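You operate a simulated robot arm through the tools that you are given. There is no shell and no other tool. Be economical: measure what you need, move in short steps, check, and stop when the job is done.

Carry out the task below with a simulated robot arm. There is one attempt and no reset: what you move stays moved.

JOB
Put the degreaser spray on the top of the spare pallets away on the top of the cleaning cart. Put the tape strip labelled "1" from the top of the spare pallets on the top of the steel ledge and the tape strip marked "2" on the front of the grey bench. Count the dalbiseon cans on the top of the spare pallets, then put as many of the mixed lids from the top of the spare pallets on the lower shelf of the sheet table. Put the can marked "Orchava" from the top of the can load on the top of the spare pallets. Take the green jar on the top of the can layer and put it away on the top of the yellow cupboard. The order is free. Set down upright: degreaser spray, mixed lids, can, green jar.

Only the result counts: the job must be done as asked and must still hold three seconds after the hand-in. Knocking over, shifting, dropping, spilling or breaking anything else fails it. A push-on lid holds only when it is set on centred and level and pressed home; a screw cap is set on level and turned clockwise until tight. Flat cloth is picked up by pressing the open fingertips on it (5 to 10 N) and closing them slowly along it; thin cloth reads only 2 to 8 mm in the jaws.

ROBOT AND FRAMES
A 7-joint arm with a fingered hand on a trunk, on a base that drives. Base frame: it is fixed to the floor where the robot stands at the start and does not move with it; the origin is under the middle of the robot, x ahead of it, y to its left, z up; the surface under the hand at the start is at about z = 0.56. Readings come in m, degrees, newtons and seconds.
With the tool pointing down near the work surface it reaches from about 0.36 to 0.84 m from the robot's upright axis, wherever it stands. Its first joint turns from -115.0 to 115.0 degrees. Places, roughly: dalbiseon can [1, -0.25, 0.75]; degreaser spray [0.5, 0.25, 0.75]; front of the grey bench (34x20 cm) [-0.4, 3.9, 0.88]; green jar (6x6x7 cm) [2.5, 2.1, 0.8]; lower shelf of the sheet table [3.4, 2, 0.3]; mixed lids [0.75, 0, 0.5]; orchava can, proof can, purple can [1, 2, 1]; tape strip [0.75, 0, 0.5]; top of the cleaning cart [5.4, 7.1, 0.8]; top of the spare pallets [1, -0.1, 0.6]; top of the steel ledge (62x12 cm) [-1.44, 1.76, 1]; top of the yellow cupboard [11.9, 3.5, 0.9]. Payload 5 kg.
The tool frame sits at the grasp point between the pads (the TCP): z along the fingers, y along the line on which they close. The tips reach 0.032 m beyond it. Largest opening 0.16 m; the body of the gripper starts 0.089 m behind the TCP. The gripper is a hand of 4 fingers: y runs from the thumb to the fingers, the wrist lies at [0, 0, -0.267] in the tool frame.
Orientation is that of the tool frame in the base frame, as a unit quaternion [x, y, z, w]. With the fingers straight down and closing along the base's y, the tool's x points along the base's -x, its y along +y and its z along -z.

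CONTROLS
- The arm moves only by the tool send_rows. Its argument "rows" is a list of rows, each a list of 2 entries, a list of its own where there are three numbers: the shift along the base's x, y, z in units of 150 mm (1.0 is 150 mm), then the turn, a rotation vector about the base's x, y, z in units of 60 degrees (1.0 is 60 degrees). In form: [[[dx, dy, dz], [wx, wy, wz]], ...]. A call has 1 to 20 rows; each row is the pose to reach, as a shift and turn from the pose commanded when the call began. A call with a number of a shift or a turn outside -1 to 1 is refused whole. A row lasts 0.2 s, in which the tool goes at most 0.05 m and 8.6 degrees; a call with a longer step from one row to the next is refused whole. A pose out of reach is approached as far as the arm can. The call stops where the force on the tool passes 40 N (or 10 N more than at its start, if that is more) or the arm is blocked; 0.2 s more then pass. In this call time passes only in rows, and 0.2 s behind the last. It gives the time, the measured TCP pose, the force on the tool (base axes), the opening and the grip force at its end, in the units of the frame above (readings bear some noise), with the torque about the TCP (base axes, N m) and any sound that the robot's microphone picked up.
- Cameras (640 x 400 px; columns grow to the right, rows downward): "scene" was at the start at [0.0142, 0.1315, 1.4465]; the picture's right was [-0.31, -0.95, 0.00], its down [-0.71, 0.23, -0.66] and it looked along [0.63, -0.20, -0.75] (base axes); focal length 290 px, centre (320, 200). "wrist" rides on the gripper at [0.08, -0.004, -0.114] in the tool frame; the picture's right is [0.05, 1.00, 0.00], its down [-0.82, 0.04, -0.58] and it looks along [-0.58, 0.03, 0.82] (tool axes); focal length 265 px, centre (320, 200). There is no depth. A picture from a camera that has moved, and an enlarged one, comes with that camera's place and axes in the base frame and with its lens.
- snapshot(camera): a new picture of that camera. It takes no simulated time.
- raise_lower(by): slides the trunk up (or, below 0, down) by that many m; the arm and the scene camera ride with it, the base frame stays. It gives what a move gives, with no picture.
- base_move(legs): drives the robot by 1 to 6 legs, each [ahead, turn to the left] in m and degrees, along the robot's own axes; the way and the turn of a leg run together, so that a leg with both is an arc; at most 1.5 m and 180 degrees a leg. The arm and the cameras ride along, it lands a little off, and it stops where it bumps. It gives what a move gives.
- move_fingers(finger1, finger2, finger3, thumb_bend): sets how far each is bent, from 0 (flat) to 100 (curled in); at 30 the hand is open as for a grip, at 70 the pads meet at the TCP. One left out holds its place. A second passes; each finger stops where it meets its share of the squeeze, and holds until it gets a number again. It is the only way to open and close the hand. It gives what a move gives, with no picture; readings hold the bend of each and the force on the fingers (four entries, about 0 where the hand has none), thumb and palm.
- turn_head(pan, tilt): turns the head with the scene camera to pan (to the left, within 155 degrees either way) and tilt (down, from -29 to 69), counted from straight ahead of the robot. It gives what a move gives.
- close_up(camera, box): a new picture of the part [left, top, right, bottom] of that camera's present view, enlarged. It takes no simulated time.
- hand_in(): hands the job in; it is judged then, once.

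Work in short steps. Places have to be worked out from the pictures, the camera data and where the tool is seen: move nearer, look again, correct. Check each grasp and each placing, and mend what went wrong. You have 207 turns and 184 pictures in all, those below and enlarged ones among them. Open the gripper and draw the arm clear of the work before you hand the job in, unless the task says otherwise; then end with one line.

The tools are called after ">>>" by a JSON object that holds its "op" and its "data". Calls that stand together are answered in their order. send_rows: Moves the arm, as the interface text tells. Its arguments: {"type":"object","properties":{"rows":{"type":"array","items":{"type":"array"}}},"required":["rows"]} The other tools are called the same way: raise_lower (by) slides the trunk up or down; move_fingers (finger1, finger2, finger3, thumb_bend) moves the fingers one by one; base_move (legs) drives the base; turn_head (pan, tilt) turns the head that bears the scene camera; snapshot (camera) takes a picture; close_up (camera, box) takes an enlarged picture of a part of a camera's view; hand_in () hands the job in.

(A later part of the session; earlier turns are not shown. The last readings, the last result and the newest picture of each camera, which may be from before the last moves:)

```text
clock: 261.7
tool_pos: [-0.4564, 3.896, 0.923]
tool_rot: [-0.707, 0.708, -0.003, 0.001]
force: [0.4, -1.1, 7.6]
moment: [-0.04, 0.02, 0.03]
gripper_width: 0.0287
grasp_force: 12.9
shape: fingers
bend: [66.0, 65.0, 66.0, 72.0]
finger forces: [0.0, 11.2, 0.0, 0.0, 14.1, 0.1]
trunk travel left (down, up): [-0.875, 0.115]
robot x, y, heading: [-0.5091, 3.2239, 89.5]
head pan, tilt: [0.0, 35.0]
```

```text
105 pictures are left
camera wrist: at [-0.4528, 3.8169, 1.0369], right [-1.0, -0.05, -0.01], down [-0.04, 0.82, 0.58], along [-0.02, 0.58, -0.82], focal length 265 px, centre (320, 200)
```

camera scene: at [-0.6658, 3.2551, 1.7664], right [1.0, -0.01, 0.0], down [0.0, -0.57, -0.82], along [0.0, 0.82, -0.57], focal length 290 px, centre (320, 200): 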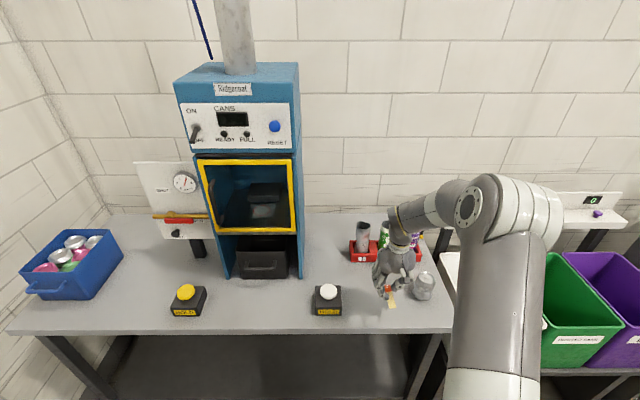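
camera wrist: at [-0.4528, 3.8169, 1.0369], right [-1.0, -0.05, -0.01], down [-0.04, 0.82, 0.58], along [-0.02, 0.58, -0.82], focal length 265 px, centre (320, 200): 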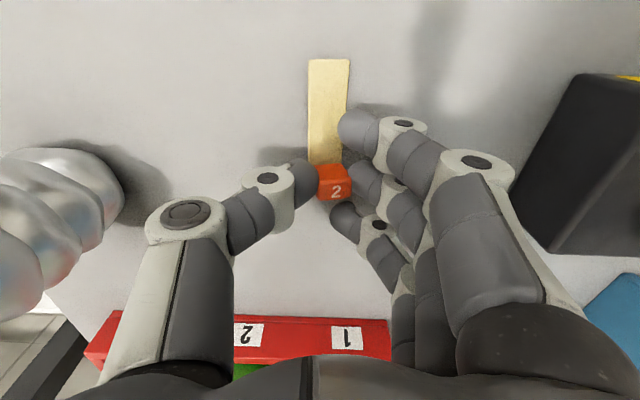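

Contact 7.6 N. Release and lift.

>>> {"op": "move_fingers", "data": {"finger1": 58, "finger2": 54, "finger3": 58, "thumb_bend": 60}}

>>> {"op": "send_rows", "data": {"rows": [[[0, 0, 0.15], [0, 0, 0]], [[0, 0, 0.45], [0, 0, 0]], [[0, 0, 0.75], [0, 0, 0]], [[0, 0, 1], [0, 0, 0]]]}}

>>> {"op": "snapshot", "data": {"camera": "wrist"}}

```text
clock: 262.7
tool_pos: [-0.4564, 3.8963, 0.9229]
tool_rot: [-0.706, 0.708, -0.004, 0.0]
force: [0.0, -0.9, -0.2]
moment: [-0.04, 0.01, -0.01]
gripper_width: 0.058
grasp_force: 0.1
shape: fingers
bend: [57.0, 54.0, 57.0, 60.0]
finger forces: [0.1, 0.1, 0.1, 0.0, 0.0, 0.0]
trunk travel left (down, up): [-0.875, 0.115]
robot x, y, heading: [-0.5062, 3.2252, 89.6]
head pan, tilt: [0.0, 35.0]
```

```text
clock: 263.7
tool_pos: [-0.4562, 3.8951, 1.0732]
tool_rot: [0.708, -0.707, 0.004, -0.001]
force: [-0.1, 0.1, 0.1]
moment: [0.0, 0.01, 0.02]
gripper_width: 0.0584
grasp_force: 0.1
shape: fingers
bend: [57.0, 54.0, 57.0, 60.0]
finger forces: [0.0, 0.0, 0.0, 0.0, 0.1, 0.0]
trunk travel left (down, up): [-0.875, 0.115]
robot x, y, heading: [-0.5094, 3.2273, 90.0]
head pan, tilt: [0.0, 35.0]
```

```text
104 pictures are left
camera wrist: at [-0.4531, 3.816, 1.1873], right [-1.0, -0.05, -0.01], down [-0.05, 0.82, 0.57], along [-0.02, 0.57, -0.82], focal length 265 px, centre (320, 200)
```

wrist: 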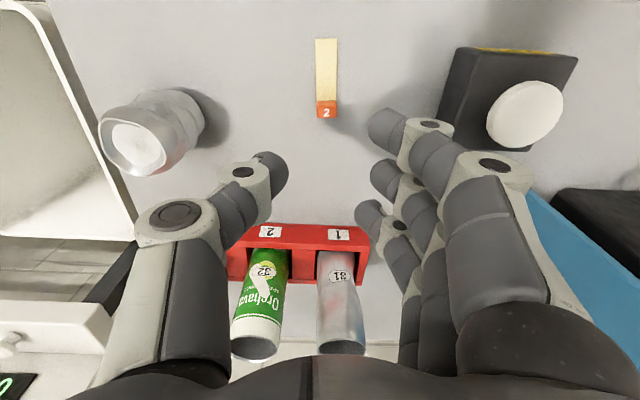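

Strip 2 is placed. Next the green jar: back off and drive along the lane to the can layer's north side.

>>> {"op": "base_move", "data": {"legs": [[-0.5, 0], [0, -90], [1.45, 0], [1.3, 0], [0, -60]]}}

>>> {"op": "turn_head", "data": {"pan": 0, "tilt": 40}}

>>> {"op": "snapshot", "data": {"camera": "scene"}}

```text
clock: 286.0
tool_pos: [2.5074, 2.0984, 1.0729]
tool_rot: [0.505, 0.863, -0.001, -0.003]
force: [-0.5, 0.7, 0.3]
moment: [-0.04, -0.01, -0.02]
gripper_width: 0.0584
grasp_force: 0.0
shape: fingers
bend: [57.0, 54.0, 57.0, 60.0]
finger forces: [0.0, 0.0, 0.1, 0.0, 0.1, 0.0]
trunk travel left (down, up): [-0.875, 0.115]
robot x, y, heading: [2.2281, 2.709, -60.9]
head pan, tilt: [0.0, 35.0]
```

```text
clock: 286.7
tool_pos: [2.507, 2.0993, 1.073]
tool_rot: [0.505, 0.863, -0.002, -0.004]
force: [0.4, 0.4, 0.2]
moment: [-0.02, 0.03, -0.01]
gripper_width: 0.0581
grasp_force: 0.1
shape: fingers
bend: [57.0, 54.0, 57.0, 60.0]
finger forces: [0.0, 0.0, 0.0, 0.0, 0.0, 0.0]
trunk travel left (down, up): [-0.875, 0.115]
robot x, y, heading: [2.2231, 2.7081, -60.9]
head pan, tilt: [0.0, 40.0]
```

```text
103 pictures are left
camera scene: at [2.3743, 2.7616, 1.7589], right [-0.87, -0.49, 0.0], down [-0.31, 0.56, -0.77], along [0.37, -0.67, -0.64], focal length 290 px, centre (320, 200)
```

scene: 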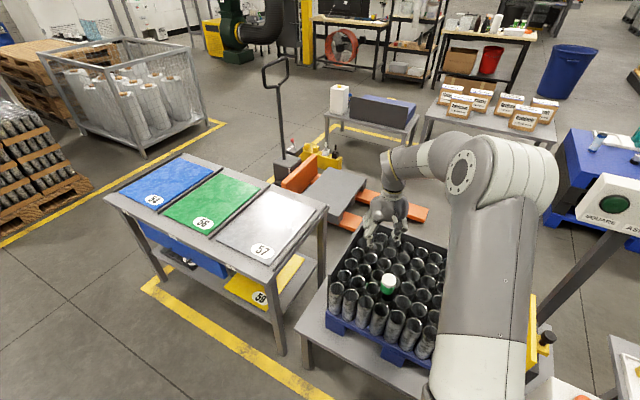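

Jar visible on the cans at about (2.46, 2.08). Use the wrist camera.

>>> {"op": "snapshot", "data": {"camera": "wrist"}}

>>> {"op": "close_up", "data": {"camera": "scene", "box": [320, 200, 480, 370]}}

```text
102 pictures are left
camera wrist: at [2.4656, 2.1686, 1.1866], right [0.85, 0.53, -0.01], down [0.44, -0.69, 0.57], along [0.3, -0.49, -0.82], focal length 265 px, centre (320, 200)
```

wrist: 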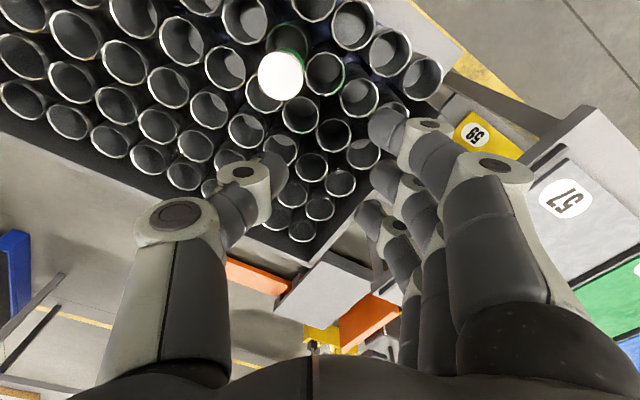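

```text
2.35 times, centred on (400, 285) of scene
camera zoom: at [2.3743, 2.7616, 1.7589], right [-0.87, -0.49, 0.0], down [-0.31, 0.56, -0.77], along [0.37, -0.67, -0.64], focal length 682 px, centre (132, 0)
```

zoom: 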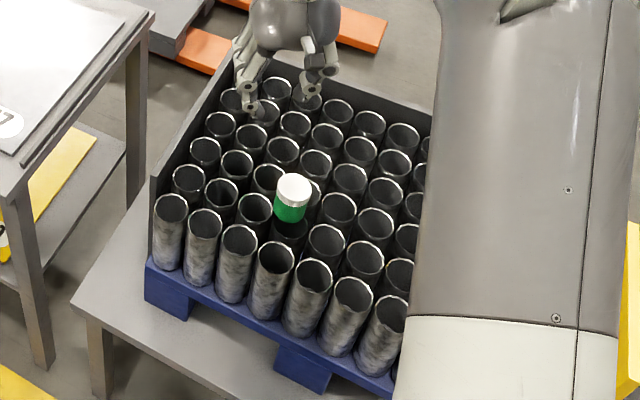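

Jar top at about (2.455, 2.094, 0.855), cans' rim ≈0.785. Open the hand and move above it.

>>> {"op": "move_fingers", "data": {"finger1": 43, "finger2": 43, "finger3": 43, "thumb_bend": 43}}

>>> {"op": "send_rows", "data": {"rows": [[[-0.2, -0.02, -0.1], [0, 0, 0]], [[-0.347, -0.03, -0.35], [0, 0, 0]], [[-0.347, -0.03, -0.6], [0, 0, 0]], [[-0.347, -0.03, -0.85], [0, 0, 0]]]}}

>>> {"op": "snapshot", "data": {"camera": "wrist"}}

>>> {"op": "close_up", "data": {"camera": "scene", "box": [320, 200, 480, 370]}}

```text
clock: 287.7
tool_pos: [2.5079, 2.0999, 1.0728]
tool_rot: [0.505, 0.863, -0.002, -0.004]
force: [-0.8, -0.5, -0.1]
moment: [0.02, -0.02, -0.03]
gripper_width: 0.1182
grasp_force: 0.1
shape: fingers
bend: [43.0, 43.0, 43.0, 43.0]
finger forces: [0.0, 0.1, 0.0, 0.0, 0.0, 0.0]
trunk travel left (down, up): [-0.875, 0.115]
robot x, y, heading: [2.2262, 2.7087, -60.9]
head pan, tilt: [0.0, 40.0]
```

```text
clock: 288.7
tool_pos: [2.4565, 2.0949, 0.9447]
tool_rot: [0.506, 0.863, -0.002, -0.002]
force: [-0.1, -0.6, 0.5]
moment: [-0.02, -0.01, -0.02]
gripper_width: 0.1184
grasp_force: 0.2
shape: fingers
bend: [43.0, 43.0, 43.0, 43.0]
finger forces: [0.0, 0.0, 0.0, 0.0, 0.0, 0.1]
trunk travel left (down, up): [-0.875, 0.115]
robot x, y, heading: [2.226, 2.7072, -61.0]
head pan, tilt: [0.0, 40.0]
```

```text
100 pictures are left
camera wrist: at [2.4139, 2.1638, 1.0584], right [0.85, 0.53, -0.01], down [0.44, -0.69, 0.57], along [0.3, -0.49, -0.82], focal length 265 px, centre (320, 200)
```

wrist: 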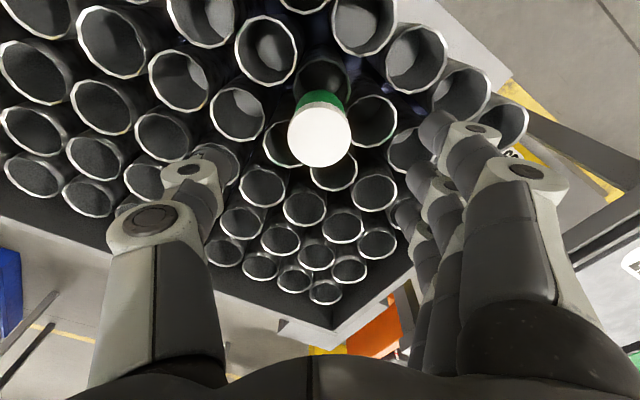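

```text
2.35 times, centred on (400, 285) of scene
camera zoom: at [2.3744, 2.7606, 1.759], right [-0.87, -0.49, 0.0], down [-0.31, 0.56, -0.77], along [0.37, -0.67, -0.64], focal length 682 px, centre (132, 0)
```

zoom: 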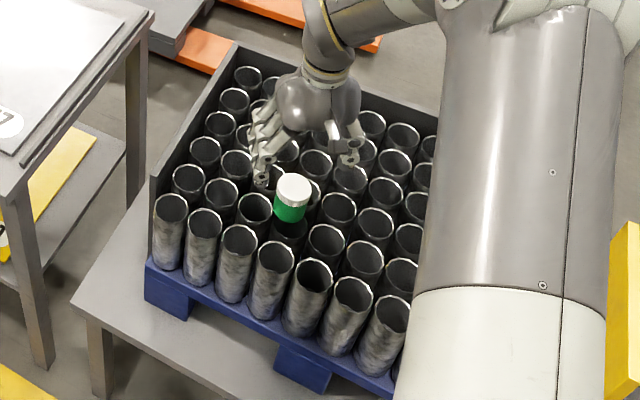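

Jar lies under the TCP. Descend to z≈0.836 (tips just above the can rims) and close.

>>> {"op": "send_rows", "data": {"rows": [[[0, -0.01, -0.25], [0, 0, 0]], [[0, -0.02, -0.5], [0, 0, 0]], [[0, -0.02, -0.65], [0, 0, 0]], [[0, -0.02, -0.725], [0, 0, 0]]]}}

>>> {"op": "snapshot", "data": {"camera": "wrist"}}

>>> {"op": "close_up", "data": {"camera": "scene", "box": [320, 200, 480, 370]}}

```text
clock: 289.7
tool_pos: [2.4571, 2.0911, 0.8358]
tool_rot: [0.505, 0.863, -0.002, -0.003]
force: [0.3, -0.9, -0.4]
moment: [-0.02, -0.02, -0.01]
gripper_width: 0.1189
grasp_force: 0.1
shape: fingers
bend: [43.0, 43.0, 43.0, 43.0]
finger forces: [0.0, 0.1, 0.0, 0.1, 0.0, 0.0]
trunk travel left (down, up): [-0.875, 0.115]
robot x, y, heading: [2.2199, 2.7079, -60.8]
head pan, tilt: [0.0, 40.0]
```

```text
98 pictures are left
camera wrist: at [2.4143, 2.1608, 0.9496], right [0.85, 0.53, -0.01], down [0.44, -0.69, 0.57], along [0.3, -0.49, -0.82], focal length 265 px, centre (320, 200)
```

wrist: 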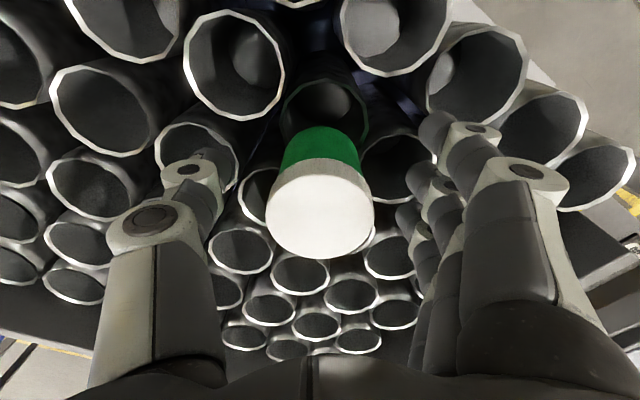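

```text
2.35 times, centred on (400, 285) of scene
camera zoom: at [2.3742, 2.7615, 1.7589], right [-0.87, -0.49, 0.0], down [-0.31, 0.56, -0.77], along [0.37, -0.67, -0.64], focal length 682 px, centre (132, 0)
```

zoom: 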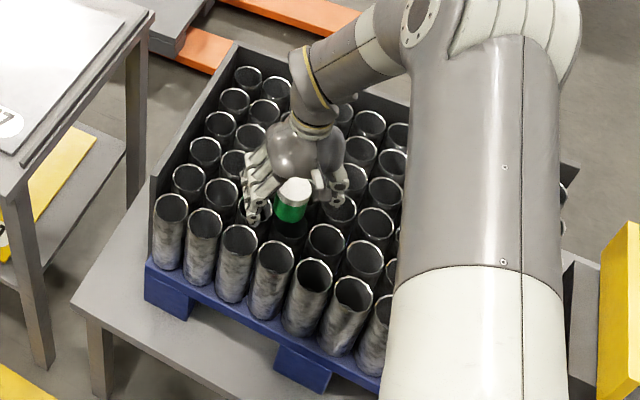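

The cap top is about at TCP level; lower 8 mm more and close.

>>> {"op": "send_rows", "data": {"rows": [[[0, 0, -0.03], [0, 0, 0]], [[0, 0, -0.055], [0, 0, 0]]]}}

>>> {"op": "move_fingers", "data": {"finger1": 58, "finger2": 58, "finger3": 58, "thumb_bend": 58}}

>>> {"op": "snapshot", "data": {"camera": "wrist"}}

```text
clock: 290.3
tool_pos: [2.4555, 2.0915, 0.8276]
tool_rot: [0.505, 0.863, -0.002, -0.003]
force: [1.2, -0.3, 0.6]
moment: [0.03, 0.01, -0.03]
gripper_width: 0.1188
grasp_force: 0.1
shape: fingers
bend: [43.0, 43.0, 43.0, 43.0]
finger forces: [0.0, 0.0, 0.1, 0.1, 0.0, 0.1]
trunk travel left (down, up): [-0.875, 0.115]
robot x, y, heading: [2.2277, 2.7068, -61.0]
head pan, tilt: [0.0, 40.0]
```

```text
clock: 291.3
tool_pos: [2.4565, 2.0917, 0.8267]
tool_rot: [0.505, 0.863, -0.002, -0.003]
force: [0.0, 0.1, -0.8]
moment: [0.02, 0.0, 0.03]
gripper_width: 0.0652
grasp_force: 0.0
shape: fingers
bend: [57.0, 57.0, 57.0, 57.0]
finger forces: [0.0, 0.1, 0.1, 0.0, 0.0, 0.0]
trunk travel left (down, up): [-0.875, 0.115]
robot x, y, heading: [2.2266, 2.7059, -60.7]
head pan, tilt: [0.0, 40.0]
```

```text
96 pictures are left
camera wrist: at [2.414, 2.1609, 0.9417], right [0.85, 0.53, -0.01], down [0.44, -0.69, 0.57], along [0.3, -0.49, -0.82], focal length 265 px, centre (320, 200)
```

wrist: 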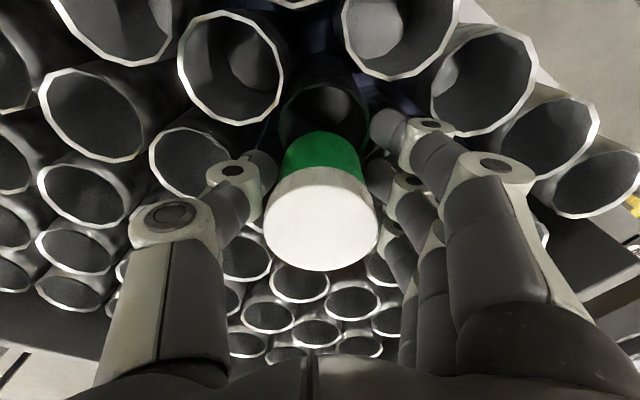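

Nearly touching; close further with a firm but moderate grip and lift.

>>> {"op": "move_fingers", "data": {"finger1": 66, "finger2": 66, "finger3": 66, "thumb_bend": 67}}

>>> {"op": "send_rows", "data": {"rows": [[[0, 0, 0.15], [0, 0, 0]], [[0, 0, 0.4], [0, 0, 0]], [[0, 0, 0.7], [0, 0, 0]], [[0, 0, 1], [0, 0, 0]]]}}

>>> {"op": "snapshot", "data": {"camera": "wrist"}}

>>> {"op": "close_up", "data": {"camera": "scene", "box": [320, 150, 480, 320]}}

```text
clock: 292.3
tool_pos: [2.4563, 2.0924, 0.8272]
tool_rot: [0.505, 0.863, -0.003, -0.003]
force: [1.3, -0.2, -1.3]
moment: [0.0, -0.01, -0.02]
gripper_width: 0.0437
grasp_force: 12.5
shape: fingers
bend: [66.0, 58.0, 64.0, 63.0]
finger forces: [0.0, 9.9, 2.0, 0.1, 12.2, 0.0]
trunk travel left (down, up): [-0.875, 0.115]
robot x, y, heading: [2.2247, 2.71, -60.6]
head pan, tilt: [0.0, 40.0]
```

```text
clock: 293.3
tool_pos: [2.455, 2.0924, 0.9782]
tool_rot: [0.506, 0.863, -0.002, -0.003]
force: [0.2, 1.0, -0.6]
moment: [-0.04, -0.02, -0.05]
gripper_width: 0.0437
grasp_force: 12.3
shape: fingers
bend: [66.0, 58.0, 64.0, 63.0]
finger forces: [0.0, 9.9, 2.0, 0.0, 12.1, 0.0]
trunk travel left (down, up): [-0.875, 0.115]
robot x, y, heading: [2.2234, 2.7045, -60.7]
head pan, tilt: [0.0, 40.0]
```

```text
95 pictures are left
camera wrist: at [2.4133, 2.162, 1.092], right [0.85, 0.53, -0.01], down [0.44, -0.69, 0.57], along [0.3, -0.49, -0.82], focal length 265 px, centre (320, 200)
```

wrist: 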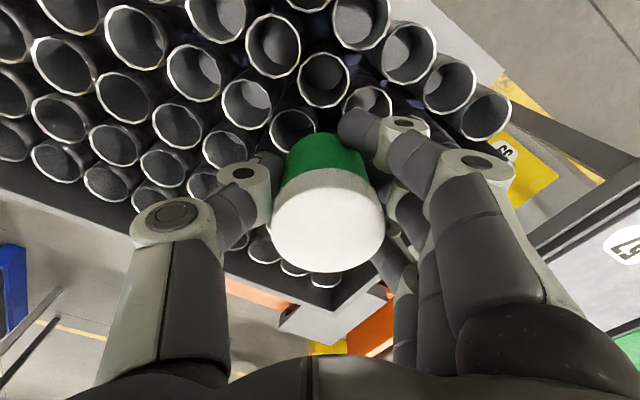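

```text
2.35 times, centred on (400, 235) of scene
camera zoom: at [2.374, 2.7628, 1.7588], right [-0.87, -0.49, 0.0], down [-0.31, 0.56, -0.77], along [0.37, -0.67, -0.64], focal length 682 px, centre (132, 118)
```

zoom: 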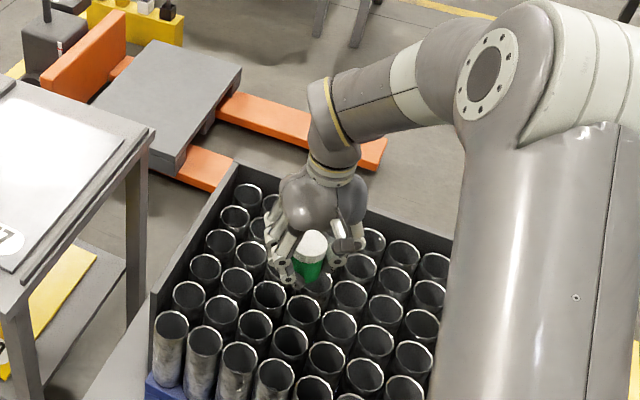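

Jar is held. Turn toward +x and look ahead for the way to the yellow cupboard.

>>> {"op": "base_move", "data": {"legs": [[0, 61]]}}

>>> {"op": "turn_head", "data": {"pan": 0, "tilt": 12}}

>>> {"op": "snapshot", "data": {"camera": "scene"}}

```text
clock: 296.3
tool_pos: [2.8758, 2.6089, 0.9777]
tool_rot: [-0.001, 1.0, -0.004, -0.002]
force: [0.1, -0.9, -1.8]
moment: [-0.01, 0.01, -0.01]
gripper_width: 0.0434
grasp_force: 11.7
shape: fingers
bend: [66.0, 58.0, 64.0, 63.0]
finger forces: [0.1, 9.8, 2.0, 0.0, 11.9, 0.1]
trunk travel left (down, up): [-0.875, 0.115]
robot x, y, heading: [2.2236, 2.7115, -0.2]
head pan, tilt: [0.0, 40.0]
```

```text
clock: 297.3
tool_pos: [2.8758, 2.6077, 0.9776]
tool_rot: [0.0, 1.0, -0.003, -0.001]
force: [0.6, 0.1, -0.7]
moment: [-0.02, -0.02, -0.01]
gripper_width: 0.0437
grasp_force: 12.3
shape: fingers
bend: [66.0, 58.0, 64.0, 63.0]
finger forces: [0.1, 9.7, 2.1, 0.1, 12.0, 0.0]
trunk travel left (down, up): [-0.875, 0.115]
robot x, y, heading: [2.2265, 2.709, -0.2]
head pan, tilt: [0.0, 12.0]
```

```text
93 pictures are left
camera scene: at [2.259, 2.864, 1.8033], right [0.0, -1.0, 0.0], down [-0.21, 0.0, -0.98], along [0.98, 0.0, -0.21], focal length 290 px, centre (320, 200)
```

scene: 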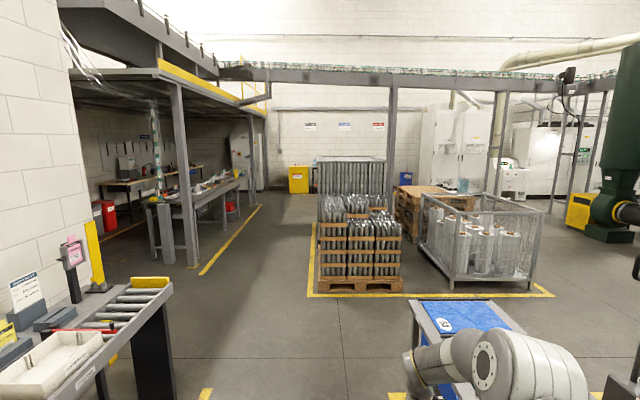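

The yellow cupboard is straight ahead at the far wall; lane y≈3.3 is clear. Drive.

>>> {"op": "base_move", "data": {"legs": [[0, 25], [1.5, 0], [0, -25], [1.5, 0], [1.5, 0], [1.5, 0]]}}

>>> {"op": "snapshot", "data": {"camera": "scene"}}

```text
clock: 328.4
tool_pos: [8.7416, 3.1719, 0.9773]
tool_rot: [0.009, 1.0, -0.003, -0.002]
force: [0.3, 1.1, -0.9]
moment: [0.02, -0.01, -0.01]
gripper_width: 0.0437
grasp_force: 11.9
shape: fingers
bend: [66.0, 58.0, 64.0, 63.0]
finger forces: [0.0, 9.6, 2.2, 0.1, 11.9, 0.1]
trunk travel left (down, up): [-0.875, 0.115]
robot x, y, heading: [8.0911, 3.2836, -1.2]
head pan, tilt: [0.0, 12.0]
```

```text
92 pictures are left
camera scene: at [8.1293, 3.4393, 1.8033], right [-0.02, -1.0, 0.0], down [-0.21, 0.0, -0.98], along [0.98, -0.02, -0.21], focal length 290 px, centre (320, 200)
```

scene: 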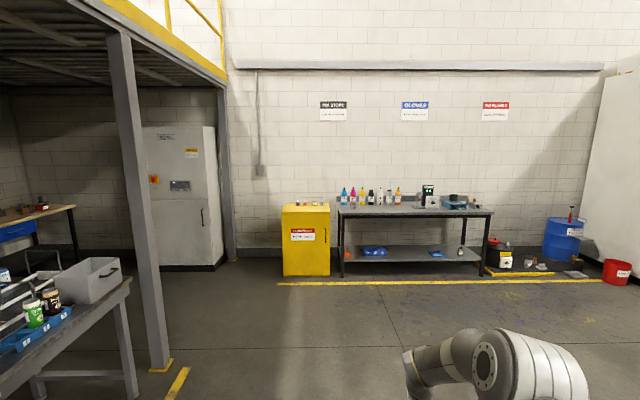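

Cupboard at about (11.75–12.1, 3.55). Drive closer to look at its top.

>>> {"op": "base_move", "data": {"legs": [[0, 5], [1.5, 0], [0.95, 0], [0, -4]]}}

>>> {"op": "turn_head", "data": {"pan": 0, "tilt": 30}}

>>> {"op": "snapshot", "data": {"camera": "scene"}}

```text
clock: 341.4
tool_pos: [11.2006, 3.2988, 0.9771]
tool_rot: [0.011, 1.0, -0.003, -0.002]
force: [-0.9, -0.6, -0.5]
moment: [0.01, -0.02, 0.0]
gripper_width: 0.0435
grasp_force: 12.1
shape: fingers
bend: [66.0, 58.0, 64.0, 63.0]
finger forces: [0.0, 9.7, 2.2, 0.1, 11.9, 0.0]
trunk travel left (down, up): [-0.875, 0.115]
robot x, y, heading: [10.5494, 3.4131, -1.6]
head pan, tilt: [0.0, 12.0]
```

```text
clock: 342.2
tool_pos: [11.1992, 3.3001, 0.9768]
tool_rot: [0.011, 1.0, -0.004, -0.002]
force: [0.6, 0.9, 0.1]
moment: [0.01, 0.01, 0.02]
gripper_width: 0.0436
grasp_force: 11.9
shape: fingers
bend: [66.0, 58.0, 64.0, 63.0]
finger forces: [0.0, 9.6, 2.3, 0.0, 11.8, 0.1]
trunk travel left (down, up): [-0.875, 0.115]
robot x, y, heading: [10.5528, 3.4174, -1.5]
head pan, tilt: [0.0, 30.0]
```

```text
91 pictures are left
camera scene: at [10.5854, 3.5689, 1.7743], right [-0.02, -1.0, 0.0], down [-0.5, 0.01, -0.87], along [0.87, -0.02, -0.5], focal length 290 px, centre (320, 200)
```

scene: 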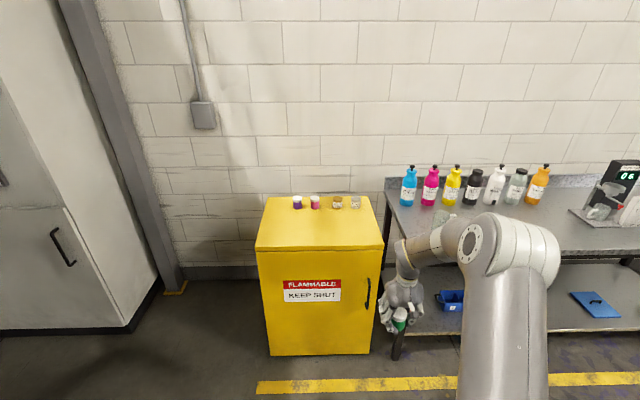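

Free front area on the cupboard top; aim for (11.80, 3.52). Shift the arm left and up, then drive 0.6 m.

>>> {"op": "send_rows", "data": {"rows": [[[0, 0.25, 0.1], [0, 0, 0]], [[0, 0.5, 0.2], [0, 0, 0]], [[0, 0.75, 0.3], [0, 0, 0]], [[0, 1, 0.4], [0, 0, 0]]]}}

>>> {"op": "send_rows", "data": {"rows": [[[0, 0.25, 0], [0, 0, 0]], [[0, 0.55, 0], [0, 0, 0]]]}}

>>> {"op": "base_move", "data": {"legs": [[0.59, 0]]}}

>>> {"op": "snapshot", "data": {"camera": "scene"}}

>>> {"op": "snapshot", "data": {"camera": "wrist"}}

```text
clock: 343.2
tool_pos: [11.1994, 3.4504, 1.0374]
tool_rot: [0.011, 1.0, -0.004, -0.001]
force: [-0.3, -0.1, -0.9]
moment: [-0.02, -0.02, 0.0]
gripper_width: 0.0435
grasp_force: 12.1
shape: fingers
bend: [66.0, 58.0, 64.0, 63.0]
finger forces: [0.0, 9.8, 2.3, 0.0, 11.8, 0.0]
trunk travel left (down, up): [-0.875, 0.115]
robot x, y, heading: [10.5545, 3.4114, -1.4]
head pan, tilt: [0.0, 30.0]
```

```text
clock: 343.8
tool_pos: [11.1979, 3.5324, 1.0353]
tool_rot: [0.012, 1.0, -0.003, -0.002]
force: [-0.3, -0.2, 0.0]
moment: [-0.03, 0.0, 0.0]
gripper_width: 0.0436
grasp_force: 11.6
shape: fingers
bend: [66.0, 58.0, 64.0, 63.0]
finger forces: [0.0, 9.8, 2.3, 0.0, 11.8, 0.0]
trunk travel left (down, up): [-0.875, 0.115]
robot x, y, heading: [10.5513, 3.4166, -1.7]
head pan, tilt: [0.0, 30.0]
```

```text
clock: 347.1
tool_pos: [11.7927, 3.5184, 1.0361]
tool_rot: [0.009, 1.0, -0.004, -0.002]
force: [0.2, 0.1, -0.2]
moment: [0.01, 0.02, -0.03]
gripper_width: 0.0438
grasp_force: 11.7
shape: fingers
bend: [66.0, 58.0, 64.0, 63.0]
finger forces: [0.0, 9.7, 2.4, 0.1, 11.8, 0.1]
trunk travel left (down, up): [-0.875, 0.115]
robot x, y, heading: [11.1461, 3.4017, -1.5]
head pan, tilt: [0.0, 30.0]
```

```text
90 pictures are left
camera scene: at [11.1797, 3.5549, 1.7742], right [-0.02, -1.0, 0.0], down [-0.5, 0.01, -0.87], along [0.87, -0.02, -0.5], focal length 290 px, centre (320, 200)
```

scene: 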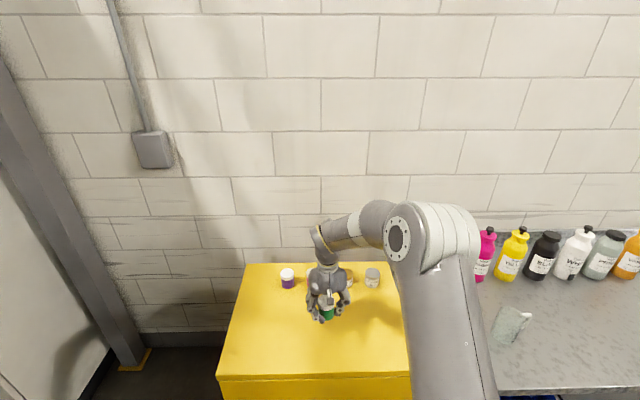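

```text
89 pictures are left
camera wrist: at [11.7128, 3.5175, 1.1504], right [-0.03, 1.0, -0.01], down [0.82, 0.03, 0.57], along [0.57, 0.01, -0.82], focal length 265 px, centre (320, 200)
```

wrist: 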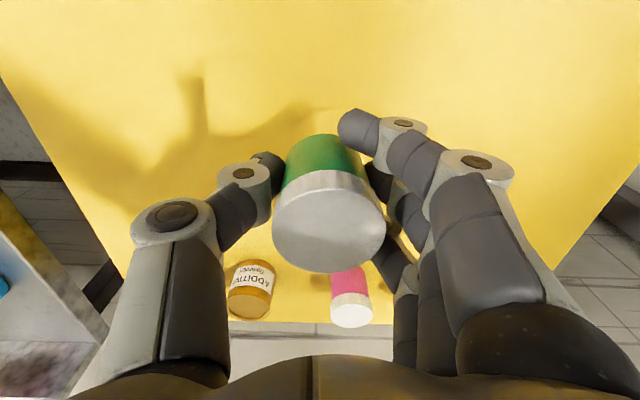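

Well clear of the four jars behind. Lower.

>>> {"op": "send_rows", "data": {"rows": [[[0, 0, -0.2], [0, 0, 0]], [[0, 0, -0.36], [0, 0, 0]], [[0, 0, -0.46], [0, 0, 0]], [[0, 0, -0.5], [0, 0, 0]]]}}

>>> {"op": "send_rows", "data": {"rows": [[[0, 0, -0.015], [0, 0, 0]], [[0, 0, -0.03], [0, 0, 0]], [[0, 0, -0.045], [0, 0, 0]], [[0, 0, -0.06], [0, 0, 0]]]}}

>>> {"op": "snapshot", "data": {"camera": "wrist"}}

```text
clock: 348.1
tool_pos: [11.7927, 3.5192, 0.9624]
tool_rot: [0.009, 1.0, -0.004, -0.001]
force: [-1.0, 0.0, -1.7]
moment: [0.0, 0.01, -0.02]
gripper_width: 0.0435
grasp_force: 12.0
shape: fingers
bend: [66.0, 58.0, 64.0, 63.0]
finger forces: [0.1, 9.7, 2.3, 0.0, 11.7, 0.1]
trunk travel left (down, up): [-0.875, 0.115]
robot x, y, heading: [11.1439, 3.4024, -1.5]
head pan, tilt: [0.0, 30.0]
```

```text
clock: 349.1
tool_pos: [11.7923, 3.5189, 0.9519]
tool_rot: [0.01, 1.0, -0.004, -0.002]
force: [-0.4, -1.0, -0.8]
moment: [-0.01, -0.02, 0.0]
gripper_width: 0.0435
grasp_force: 11.5
shape: fingers
bend: [66.0, 58.0, 64.0, 63.0]
finger forces: [0.0, 9.8, 2.3, 0.1, 11.9, 0.0]
trunk travel left (down, up): [-0.875, 0.115]
robot x, y, heading: [11.144, 3.4034, -1.1]
head pan, tilt: [0.0, 30.0]
```

```text
88 pictures are left
camera wrist: at [11.7121, 3.5175, 1.0667], right [-0.03, 1.0, -0.01], down [0.82, 0.03, 0.57], along [0.57, 0.01, -0.82], focal length 265 px, centre (320, 200)
```

wrist: 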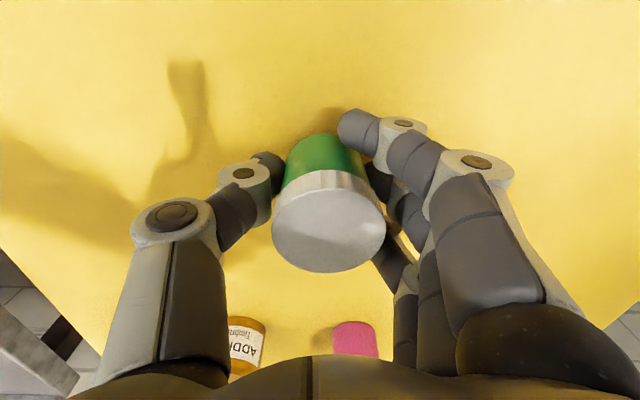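

Still no contact; keep lowering in 2 mm steps.

>>> {"op": "send_rows", "data": {"rows": [[[0, 0, -0.014], [0, 0, 0]], [[0, 0, -0.028], [0, 0, 0]], [[0, 0, -0.042], [0, 0, 0]], [[0, 0, -0.056], [0, 0, 0]]]}}

```text
clock: 350.1
tool_pos: [11.793, 3.5186, 0.9437]
tool_rot: [0.01, 1.0, -0.003, -0.002]
force: [-0.3, 0.8, -0.9]
moment: [-0.01, 0.0, 0.02]
gripper_width: 0.0433
grasp_force: 12.1
shape: fingers
bend: [66.0, 58.0, 64.0, 63.0]
finger forces: [0.0, 9.7, 2.3, 0.1, 11.8, 0.0]
trunk travel left (down, up): [-0.875, 0.115]
robot x, y, heading: [11.1443, 3.401, -1.5]
head pan, tilt: [0.0, 30.0]
```

>>> {"op": "send_rows", "data": {"rows": [[[0, 0, -0.014], [0, 0, 0]], [[0, 0, -0.028], [0, 0, 0]], [[0, 0, -0.042], [0, 0, 0]], [[0, 0, -0.056], [0, 0, 0]]]}}

>>> {"op": "close_up", "data": {"camera": "scene", "box": [250, 240, 410, 350]}}

```text
clock: 351.1
tool_pos: [11.7926, 3.5195, 0.9387]
tool_rot: [0.01, 1.0, -0.003, 0.002]
force: [-1.4, 0.0, 22.3]
moment: [0.68, 0.0, 0.05]
gripper_width: 0.0436
grasp_force: 21.5
shape: fingers
bend: [66.0, 61.0, 65.0, 63.0]
finger forces: [0.1, 27.2, 2.3, 0.1, 13.3, 0.0]
trunk travel left (down, up): [-0.875, 0.115]
robot x, y, heading: [11.1471, 3.3989, -1.7]
head pan, tilt: [0.0, 30.0]
```

```text
3.64 times, centred on (330, 295) of scene
camera zoom: at [11.1764, 3.5544, 1.7747], right [-0.02, -1.0, 0.0], down [-0.5, 0.01, -0.87], along [0.87, -0.02, -0.5], focal length 1053 px, centre (284, -146)
```

zoom: 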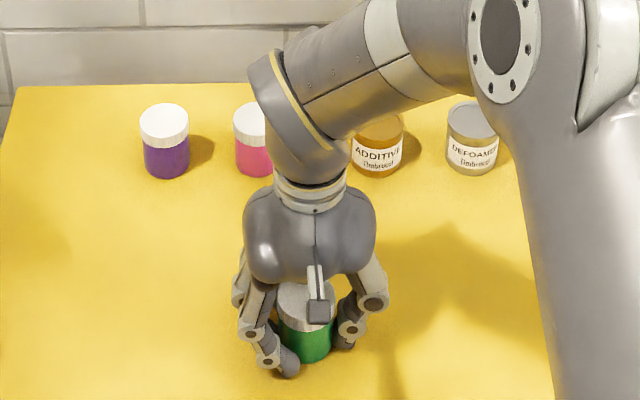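

Contact (22 N). Ease up 2 mm, release, lift.

>>> {"op": "send_rows", "data": {"rows": [[[0, 0, 0.018], [0, 0, 0]]]}}

>>> {"op": "move_fingers", "data": {"finger1": 45, "finger2": 45, "finger3": 45, "thumb_bend": 45}}

>>> {"op": "send_rows", "data": {"rows": [[[0, 0, 0.15], [0, 0, 0]], [[0, 0, 0.45], [0, 0, 0]], [[0, 0, 0.75], [0, 0, 0]], [[0, 0, 1], [0, 0, 0]]]}}

>>> {"op": "snapshot", "data": {"camera": "wrist"}}

```text
clock: 351.6
tool_pos: [11.7927, 3.5186, 0.9394]
tool_rot: [0.01, 1.0, -0.003, -0.001]
force: [4.4, 1.1, 12.6]
moment: [0.43, -0.24, -0.15]
gripper_width: 0.0437
grasp_force: 16.4
shape: fingers
bend: [66.0, 61.0, 65.0, 63.0]
finger forces: [0.0, 19.1, 3.0, 0.0, 12.0, 0.0]
trunk travel left (down, up): [-0.875, 0.115]
robot x, y, heading: [11.1454, 3.401, -1.2]
head pan, tilt: [0.0, 30.0]
```

```text
clock: 352.6
tool_pos: [11.7918, 3.5171, 0.9396]
tool_rot: [0.011, 1.0, -0.003, -0.001]
force: [-0.3, -6.0, 20.8]
moment: [0.84, -0.59, -0.13]
gripper_width: 0.1104
grasp_force: 10.3
shape: fingers
bend: [45.0, 45.0, 54.0, 45.0]
finger forces: [0.1, 0.7, 19.8, 0.0, 0.1, 0.0]
trunk travel left (down, up): [-0.875, 0.115]
robot x, y, heading: [11.1447, 3.3993, -1.4]
head pan, tilt: [0.0, 30.0]
```

```text
clock: 353.6
tool_pos: [11.7906, 3.5184, 1.0897]
tool_rot: [0.01, 1.0, -0.004, -0.002]
force: [0.4, -0.4, -0.2]
moment: [-0.03, -0.03, 0.0]
gripper_width: 0.1107
grasp_force: 0.1
shape: fingers
bend: [45.0, 45.0, 45.0, 45.0]
finger forces: [0.0, 0.0, 0.0, 0.0, 0.0, 0.0]
trunk travel left (down, up): [-0.875, 0.115]
robot x, y, heading: [11.1438, 3.4022, -1.3]
head pan, tilt: [0.0, 30.0]
```

```text
86 pictures are left
camera wrist: at [11.7107, 3.5176, 1.2032], right [-0.03, 1.0, -0.01], down [0.82, 0.03, 0.57], along [0.57, 0.01, -0.82], focal length 265 px, centre (320, 200)
```

wrist: 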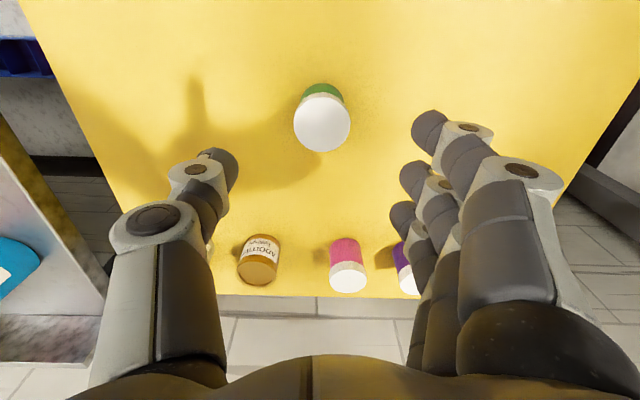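

Green jar stands upright on the cupboard. Drive back along the lane and look north for the cleaning cart on the way.

>>> {"op": "base_move", "data": {"legs": [[-0.6, 0], [0, -178], [1.5, 0], [1.5, 0], [1.5, 0]]}}

>>> {"op": "turn_head", "data": {"pan": -85, "tilt": 12}}

>>> {"op": "snapshot", "data": {"camera": "scene"}}

```text
clock: 385.4
tool_pos: [5.386, 3.4475, 1.0885]
tool_rot: [1.0, -0.02, 0.002, -0.004]
force: [0.2, -0.1, -0.4]
moment: [0.03, 0.0, -0.02]
gripper_width: 0.1104
grasp_force: 0.1
shape: fingers
bend: [45.0, 45.0, 45.0, 45.0]
finger forces: [0.0, 0.0, 0.1, 0.0, 0.1, 0.1]
trunk travel left (down, up): [-0.875, 0.115]
robot x, y, heading: [6.0349, 3.5544, 177.3]
head pan, tilt: [0.0, 30.0]
```

```text
clock: 387.0
tool_pos: [5.3853, 3.4475, 1.0891]
tool_rot: [1.0, -0.021, 0.002, -0.004]
force: [-0.8, -0.2, 0.0]
moment: [0.0, -0.02, 0.02]
gripper_width: 0.1105
grasp_force: 0.1
shape: fingers
bend: [45.0, 45.0, 45.0, 45.0]
finger forces: [0.0, 0.0, 0.1, 0.1, 0.0, 0.0]
trunk travel left (down, up): [-0.875, 0.115]
robot x, y, heading: [6.0371, 3.5526, 177.4]
head pan, tilt: [-85.0, 12.0]
```

```text
85 pictures are left
camera scene: at [6.0825, 3.4853, 1.8033], right [1.0, 0.04, 0.0], down [0.01, -0.21, -0.98], along [-0.04, 0.98, -0.21], focal length 290 px, centre (320, 200)
```

scene: 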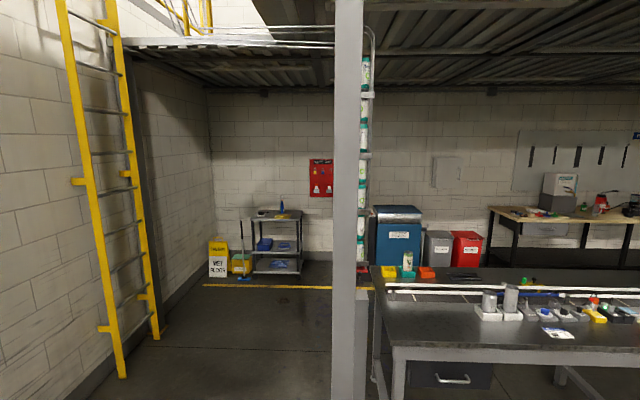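

The cleaning cart stands at about (5.5, 7.1), reachable up the corridor x≈5.4. Now drive back to the pallets for the spray.

>>> {"op": "base_move", "data": {"legs": [[0, 14], [1.5, 0], [1.5, 0], [0.2, 0], [0, -12], [1.5, 0]]}}

>>> {"op": "turn_head", "data": {"pan": 0, "tilt": 25}}

>>> {"op": "snapshot", "data": {"camera": "scene"}}

```text
clock: 411.5
tool_pos: [0.7108, 2.7986, 1.0884]
tool_rot: [1.0, 0.0, 0.001, -0.004]
force: [0.5, -0.1, 0.3]
moment: [-0.01, -0.01, 0.04]
gripper_width: 0.1107
grasp_force: 0.0
shape: fingers
bend: [45.0, 45.0, 45.0, 45.0]
finger forces: [0.0, 0.0, 0.1, 0.0, 0.0, 0.1]
trunk travel left (down, up): [-0.875, 0.115]
robot x, y, heading: [1.3575, 2.9291, 180.1]
head pan, tilt: [-85.0, 12.0]
```

```text
clock: 413.1
tool_pos: [0.7112, 2.7989, 1.0891]
tool_rot: [1.0, 0.0, 0.002, -0.004]
force: [-0.2, -0.3, 0.1]
moment: [-0.01, -0.01, 0.01]
gripper_width: 0.1105
grasp_force: 0.1
shape: fingers
bend: [45.0, 45.0, 45.0, 45.0]
finger forces: [0.0, 0.1, 0.1, 0.1, 0.1, 0.1]
trunk travel left (down, up): [-0.875, 0.115]
robot x, y, heading: [1.3545, 2.9307, 179.8]
head pan, tilt: [0.0, 25.0]
```

```text
84 pictures are left
camera scene: at [1.3219, 2.7712, 1.7822], right [0.0, 1.0, 0.0], down [0.42, 0.0, -0.91], along [-0.91, 0.0, -0.42], focal length 290 px, centre (320, 200)
```

scene: 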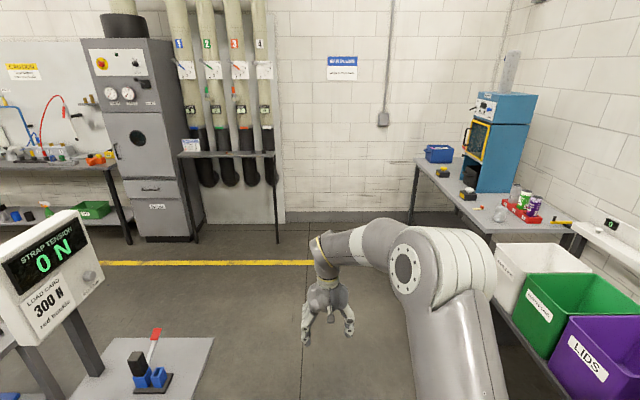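

Continue to the pallets' front.

>>> {"op": "base_move", "data": {"legs": [[1.5, 0], [0.4, 0], [0, 90], [1.45, 0], [1.47, 0], [0, 90]]}}

>>> {"op": "turn_head", "data": {"pan": 0, "tilt": 45}}

>>> {"op": "snapshot", "data": {"camera": "scene"}}

```text
clock: 444.0
tool_pos: [0.0985, 0.1837, 1.0874]
tool_rot: [-0.01, 1.0, -0.003, -0.001]
force: [0.3, -0.5, -1.0]
moment: [0.05, -0.02, 0.04]
gripper_width: 0.1107
grasp_force: 0.1
shape: fingers
bend: [45.0, 45.0, 45.0, 45.0]
finger forces: [0.0, 0.1, 0.0, 0.1, 0.1, 0.0]
trunk travel left (down, up): [-0.875, 0.115]
robot x, y, heading: [-0.5424, 0.0415, 0.8]
head pan, tilt: [0.0, 25.0]
```

```text
clock: 444.8
tool_pos: [0.0981, 0.1834, 1.0884]
tool_rot: [-0.011, 1.0, -0.004, -0.002]
force: [0.1, 0.5, -0.4]
moment: [0.0, 0.01, -0.02]
gripper_width: 0.1107
grasp_force: 0.0
shape: fingers
bend: [45.0, 45.0, 45.0, 45.0]
finger forces: [0.0, 0.0, 0.1, 0.1, 0.1, 0.0]
trunk travel left (down, up): [-0.875, 0.115]
robot x, y, heading: [-0.5416, 0.0344, 1.0]
head pan, tilt: [0.0, 45.0]
```

```text
83 pictures are left
camera scene: at [-0.5241, 0.1946, 1.7517], right [0.02, -1.0, 0.0], down [-0.71, -0.01, -0.71], along [0.71, 0.01, -0.71], focal length 290 px, centre (320, 200)
```

scene: 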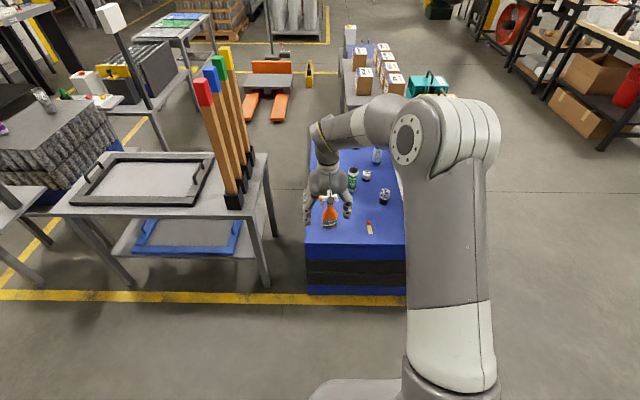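

Drive in 0.4 m, lower the trunk, and view the spray with the wrist camera.

>>> {"op": "base_move", "data": {"legs": [[0.4, -1]]}}

>>> {"op": "raise_lower", "data": {"by": -0.15}}

>>> {"op": "snapshot", "data": {"camera": "wrist"}}

>>> {"op": "close_up", "data": {"camera": "scene", "box": [240, 120, 440, 300]}}

```text
clock: 447.3
tool_pos: [0.5039, 0.1766, 1.089]
tool_rot: [-0.004, 1.0, -0.004, -0.002]
force: [0.7, 1.2, 0.3]
moment: [0.01, 0.0, 0.0]
gripper_width: 0.1106
grasp_force: 0.0
shape: fingers
bend: [45.0, 45.0, 45.0, 45.0]
finger forces: [0.0, 0.1, 0.0, 0.0, 0.0, 0.0]
trunk travel left (down, up): [-0.875, 0.115]
robot x, y, heading: [-0.1378, 0.0416, -0.1]
head pan, tilt: [0.0, 45.0]
```

```text
clock: 449.1
tool_pos: [0.5016, 0.1763, 0.9387]
tool_rot: [-0.003, 1.0, -0.004, -0.002]
force: [-0.2, 0.4, -0.2]
moment: [0.01, 0.01, -0.02]
gripper_width: 0.1108
grasp_force: 0.1
shape: fingers
bend: [45.0, 45.0, 45.0, 45.0]
finger forces: [0.1, 0.0, 0.0, 0.0, 0.0, 0.1]
trunk travel left (down, up): [-0.725, 0.265]
robot x, y, heading: [-0.1392, 0.038, 0.2]
head pan, tilt: [0.0, 45.0]
```

```text
82 pictures are left
camera wrist: at [0.4227, 0.1739, 1.0528], right [-0.06, 1.0, -0.01], down [0.82, 0.05, 0.57], along [0.57, 0.03, -0.82], focal length 265 px, centre (320, 200)
```

wrist: 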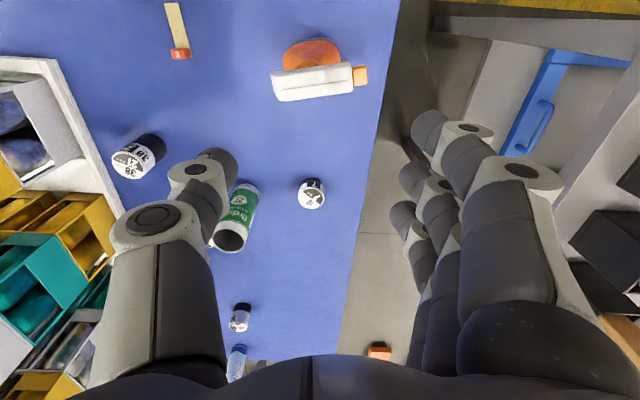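

```text
2.22 times, centred on (340, 210) of scene
camera zoom: at [-0.1197, 0.1978, 1.6017], right [0.0, -1.0, 0.0], down [-0.71, 0.0, -0.71], along [0.71, 0.0, -0.71], focal length 644 px, centre (276, 178)
```

zoom: 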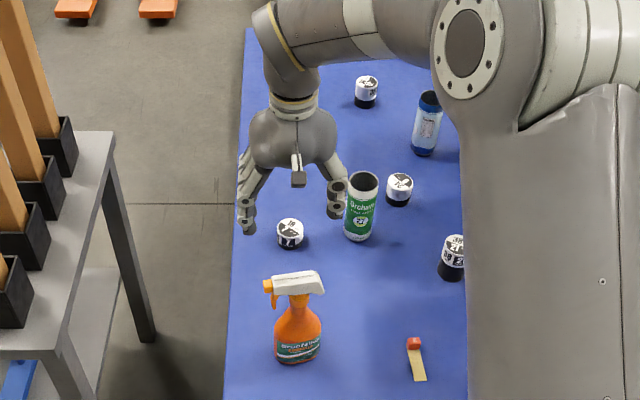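

Spray head: about (0.48, 0.165, 0.76), long along y. I'll turn the hand +90° to close along x around the head.

>>> {"op": "send_rows", "data": {"rows": [[[-0.02, -0.01, 0], [0, 0, 0.14]], [[-0.05, -0.02, 0], [0, 0, 0.28]], [[-0.08, -0.03, 0], [0, 0, 0.42]], [[-0.1, -0.05, 0], [0, 0, 0.56]], [[-0.12, -0.06, 0], [0, 0, 0.7]], [[-0.14, -0.07, 0], [0, 0, 0.84]], [[-0.15, -0.08, 0], [0, 0, 0.98]]]}}

>>> {"op": "send_rows", "data": {"rows": [[[0, 0, 0], [0, 0, 0.14]], [[0, 0, 0], [0, 0, 0.28]], [[0, 0, 0], [0, 0, 0.42]], [[0, 0, 0], [0, 0, 0.52]]]}}

>>> {"op": "snapshot", "data": {"camera": "wrist"}}

>>> {"op": "close_up", "data": {"camera": "scene", "box": [240, 120, 440, 300]}}

```text
clock: 450.6
tool_pos: [0.4812, 0.165, 0.9381]
tool_rot: [-0.495, 0.869, -0.003, 0.0]
force: [0.4, 0.2, -0.6]
moment: [-0.01, -0.04, 0.03]
gripper_width: 0.1104
grasp_force: 0.0
shape: fingers
bend: [45.0, 45.0, 45.0, 45.0]
finger forces: [0.1, 0.1, 0.1, 0.1, 0.0, 0.1]
trunk travel left (down, up): [-0.725, 0.265]
robot x, y, heading: [-0.1428, 0.0444, -0.2]
head pan, tilt: [0.0, 45.0]
```

```text
clock: 451.6
tool_pos: [0.48, 0.1646, 0.9385]
tool_rot: [0.71, -0.705, 0.003, -0.001]
force: [0.2, 0.8, -0.1]
moment: [0.01, 0.01, -0.02]
gripper_width: 0.1106
grasp_force: 0.1
shape: fingers
bend: [45.0, 45.0, 45.0, 45.0]
finger forces: [0.0, 0.0, 0.0, 0.0, 0.0, 0.1]
trunk travel left (down, up): [-0.725, 0.265]
robot x, y, heading: [-0.1423, 0.042, 0.2]
head pan, tilt: [0.0, 45.0]
```

```text
80 pictures are left
camera wrist: at [0.4843, 0.0855, 1.0526], right [-1.0, -0.06, -0.01], down [-0.05, 0.82, 0.57], along [-0.03, 0.57, -0.82], focal length 265 px, centre (320, 200)
```

wrist: 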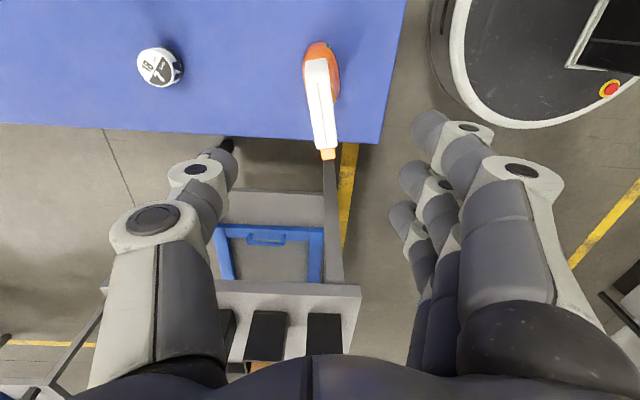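

```text
2.22 times, centred on (340, 210) of scene
camera zoom: at [-0.1195, 0.1977, 1.6017], right [0.0, -1.0, 0.0], down [-0.71, 0.0, -0.71], along [0.71, 0.0, -0.71], focal length 644 px, centre (276, 178)
```

zoom: 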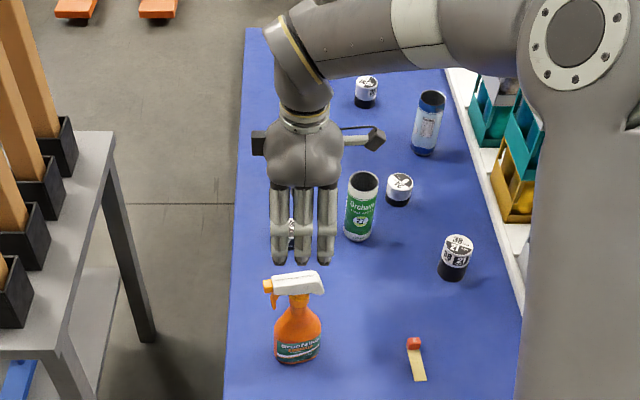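

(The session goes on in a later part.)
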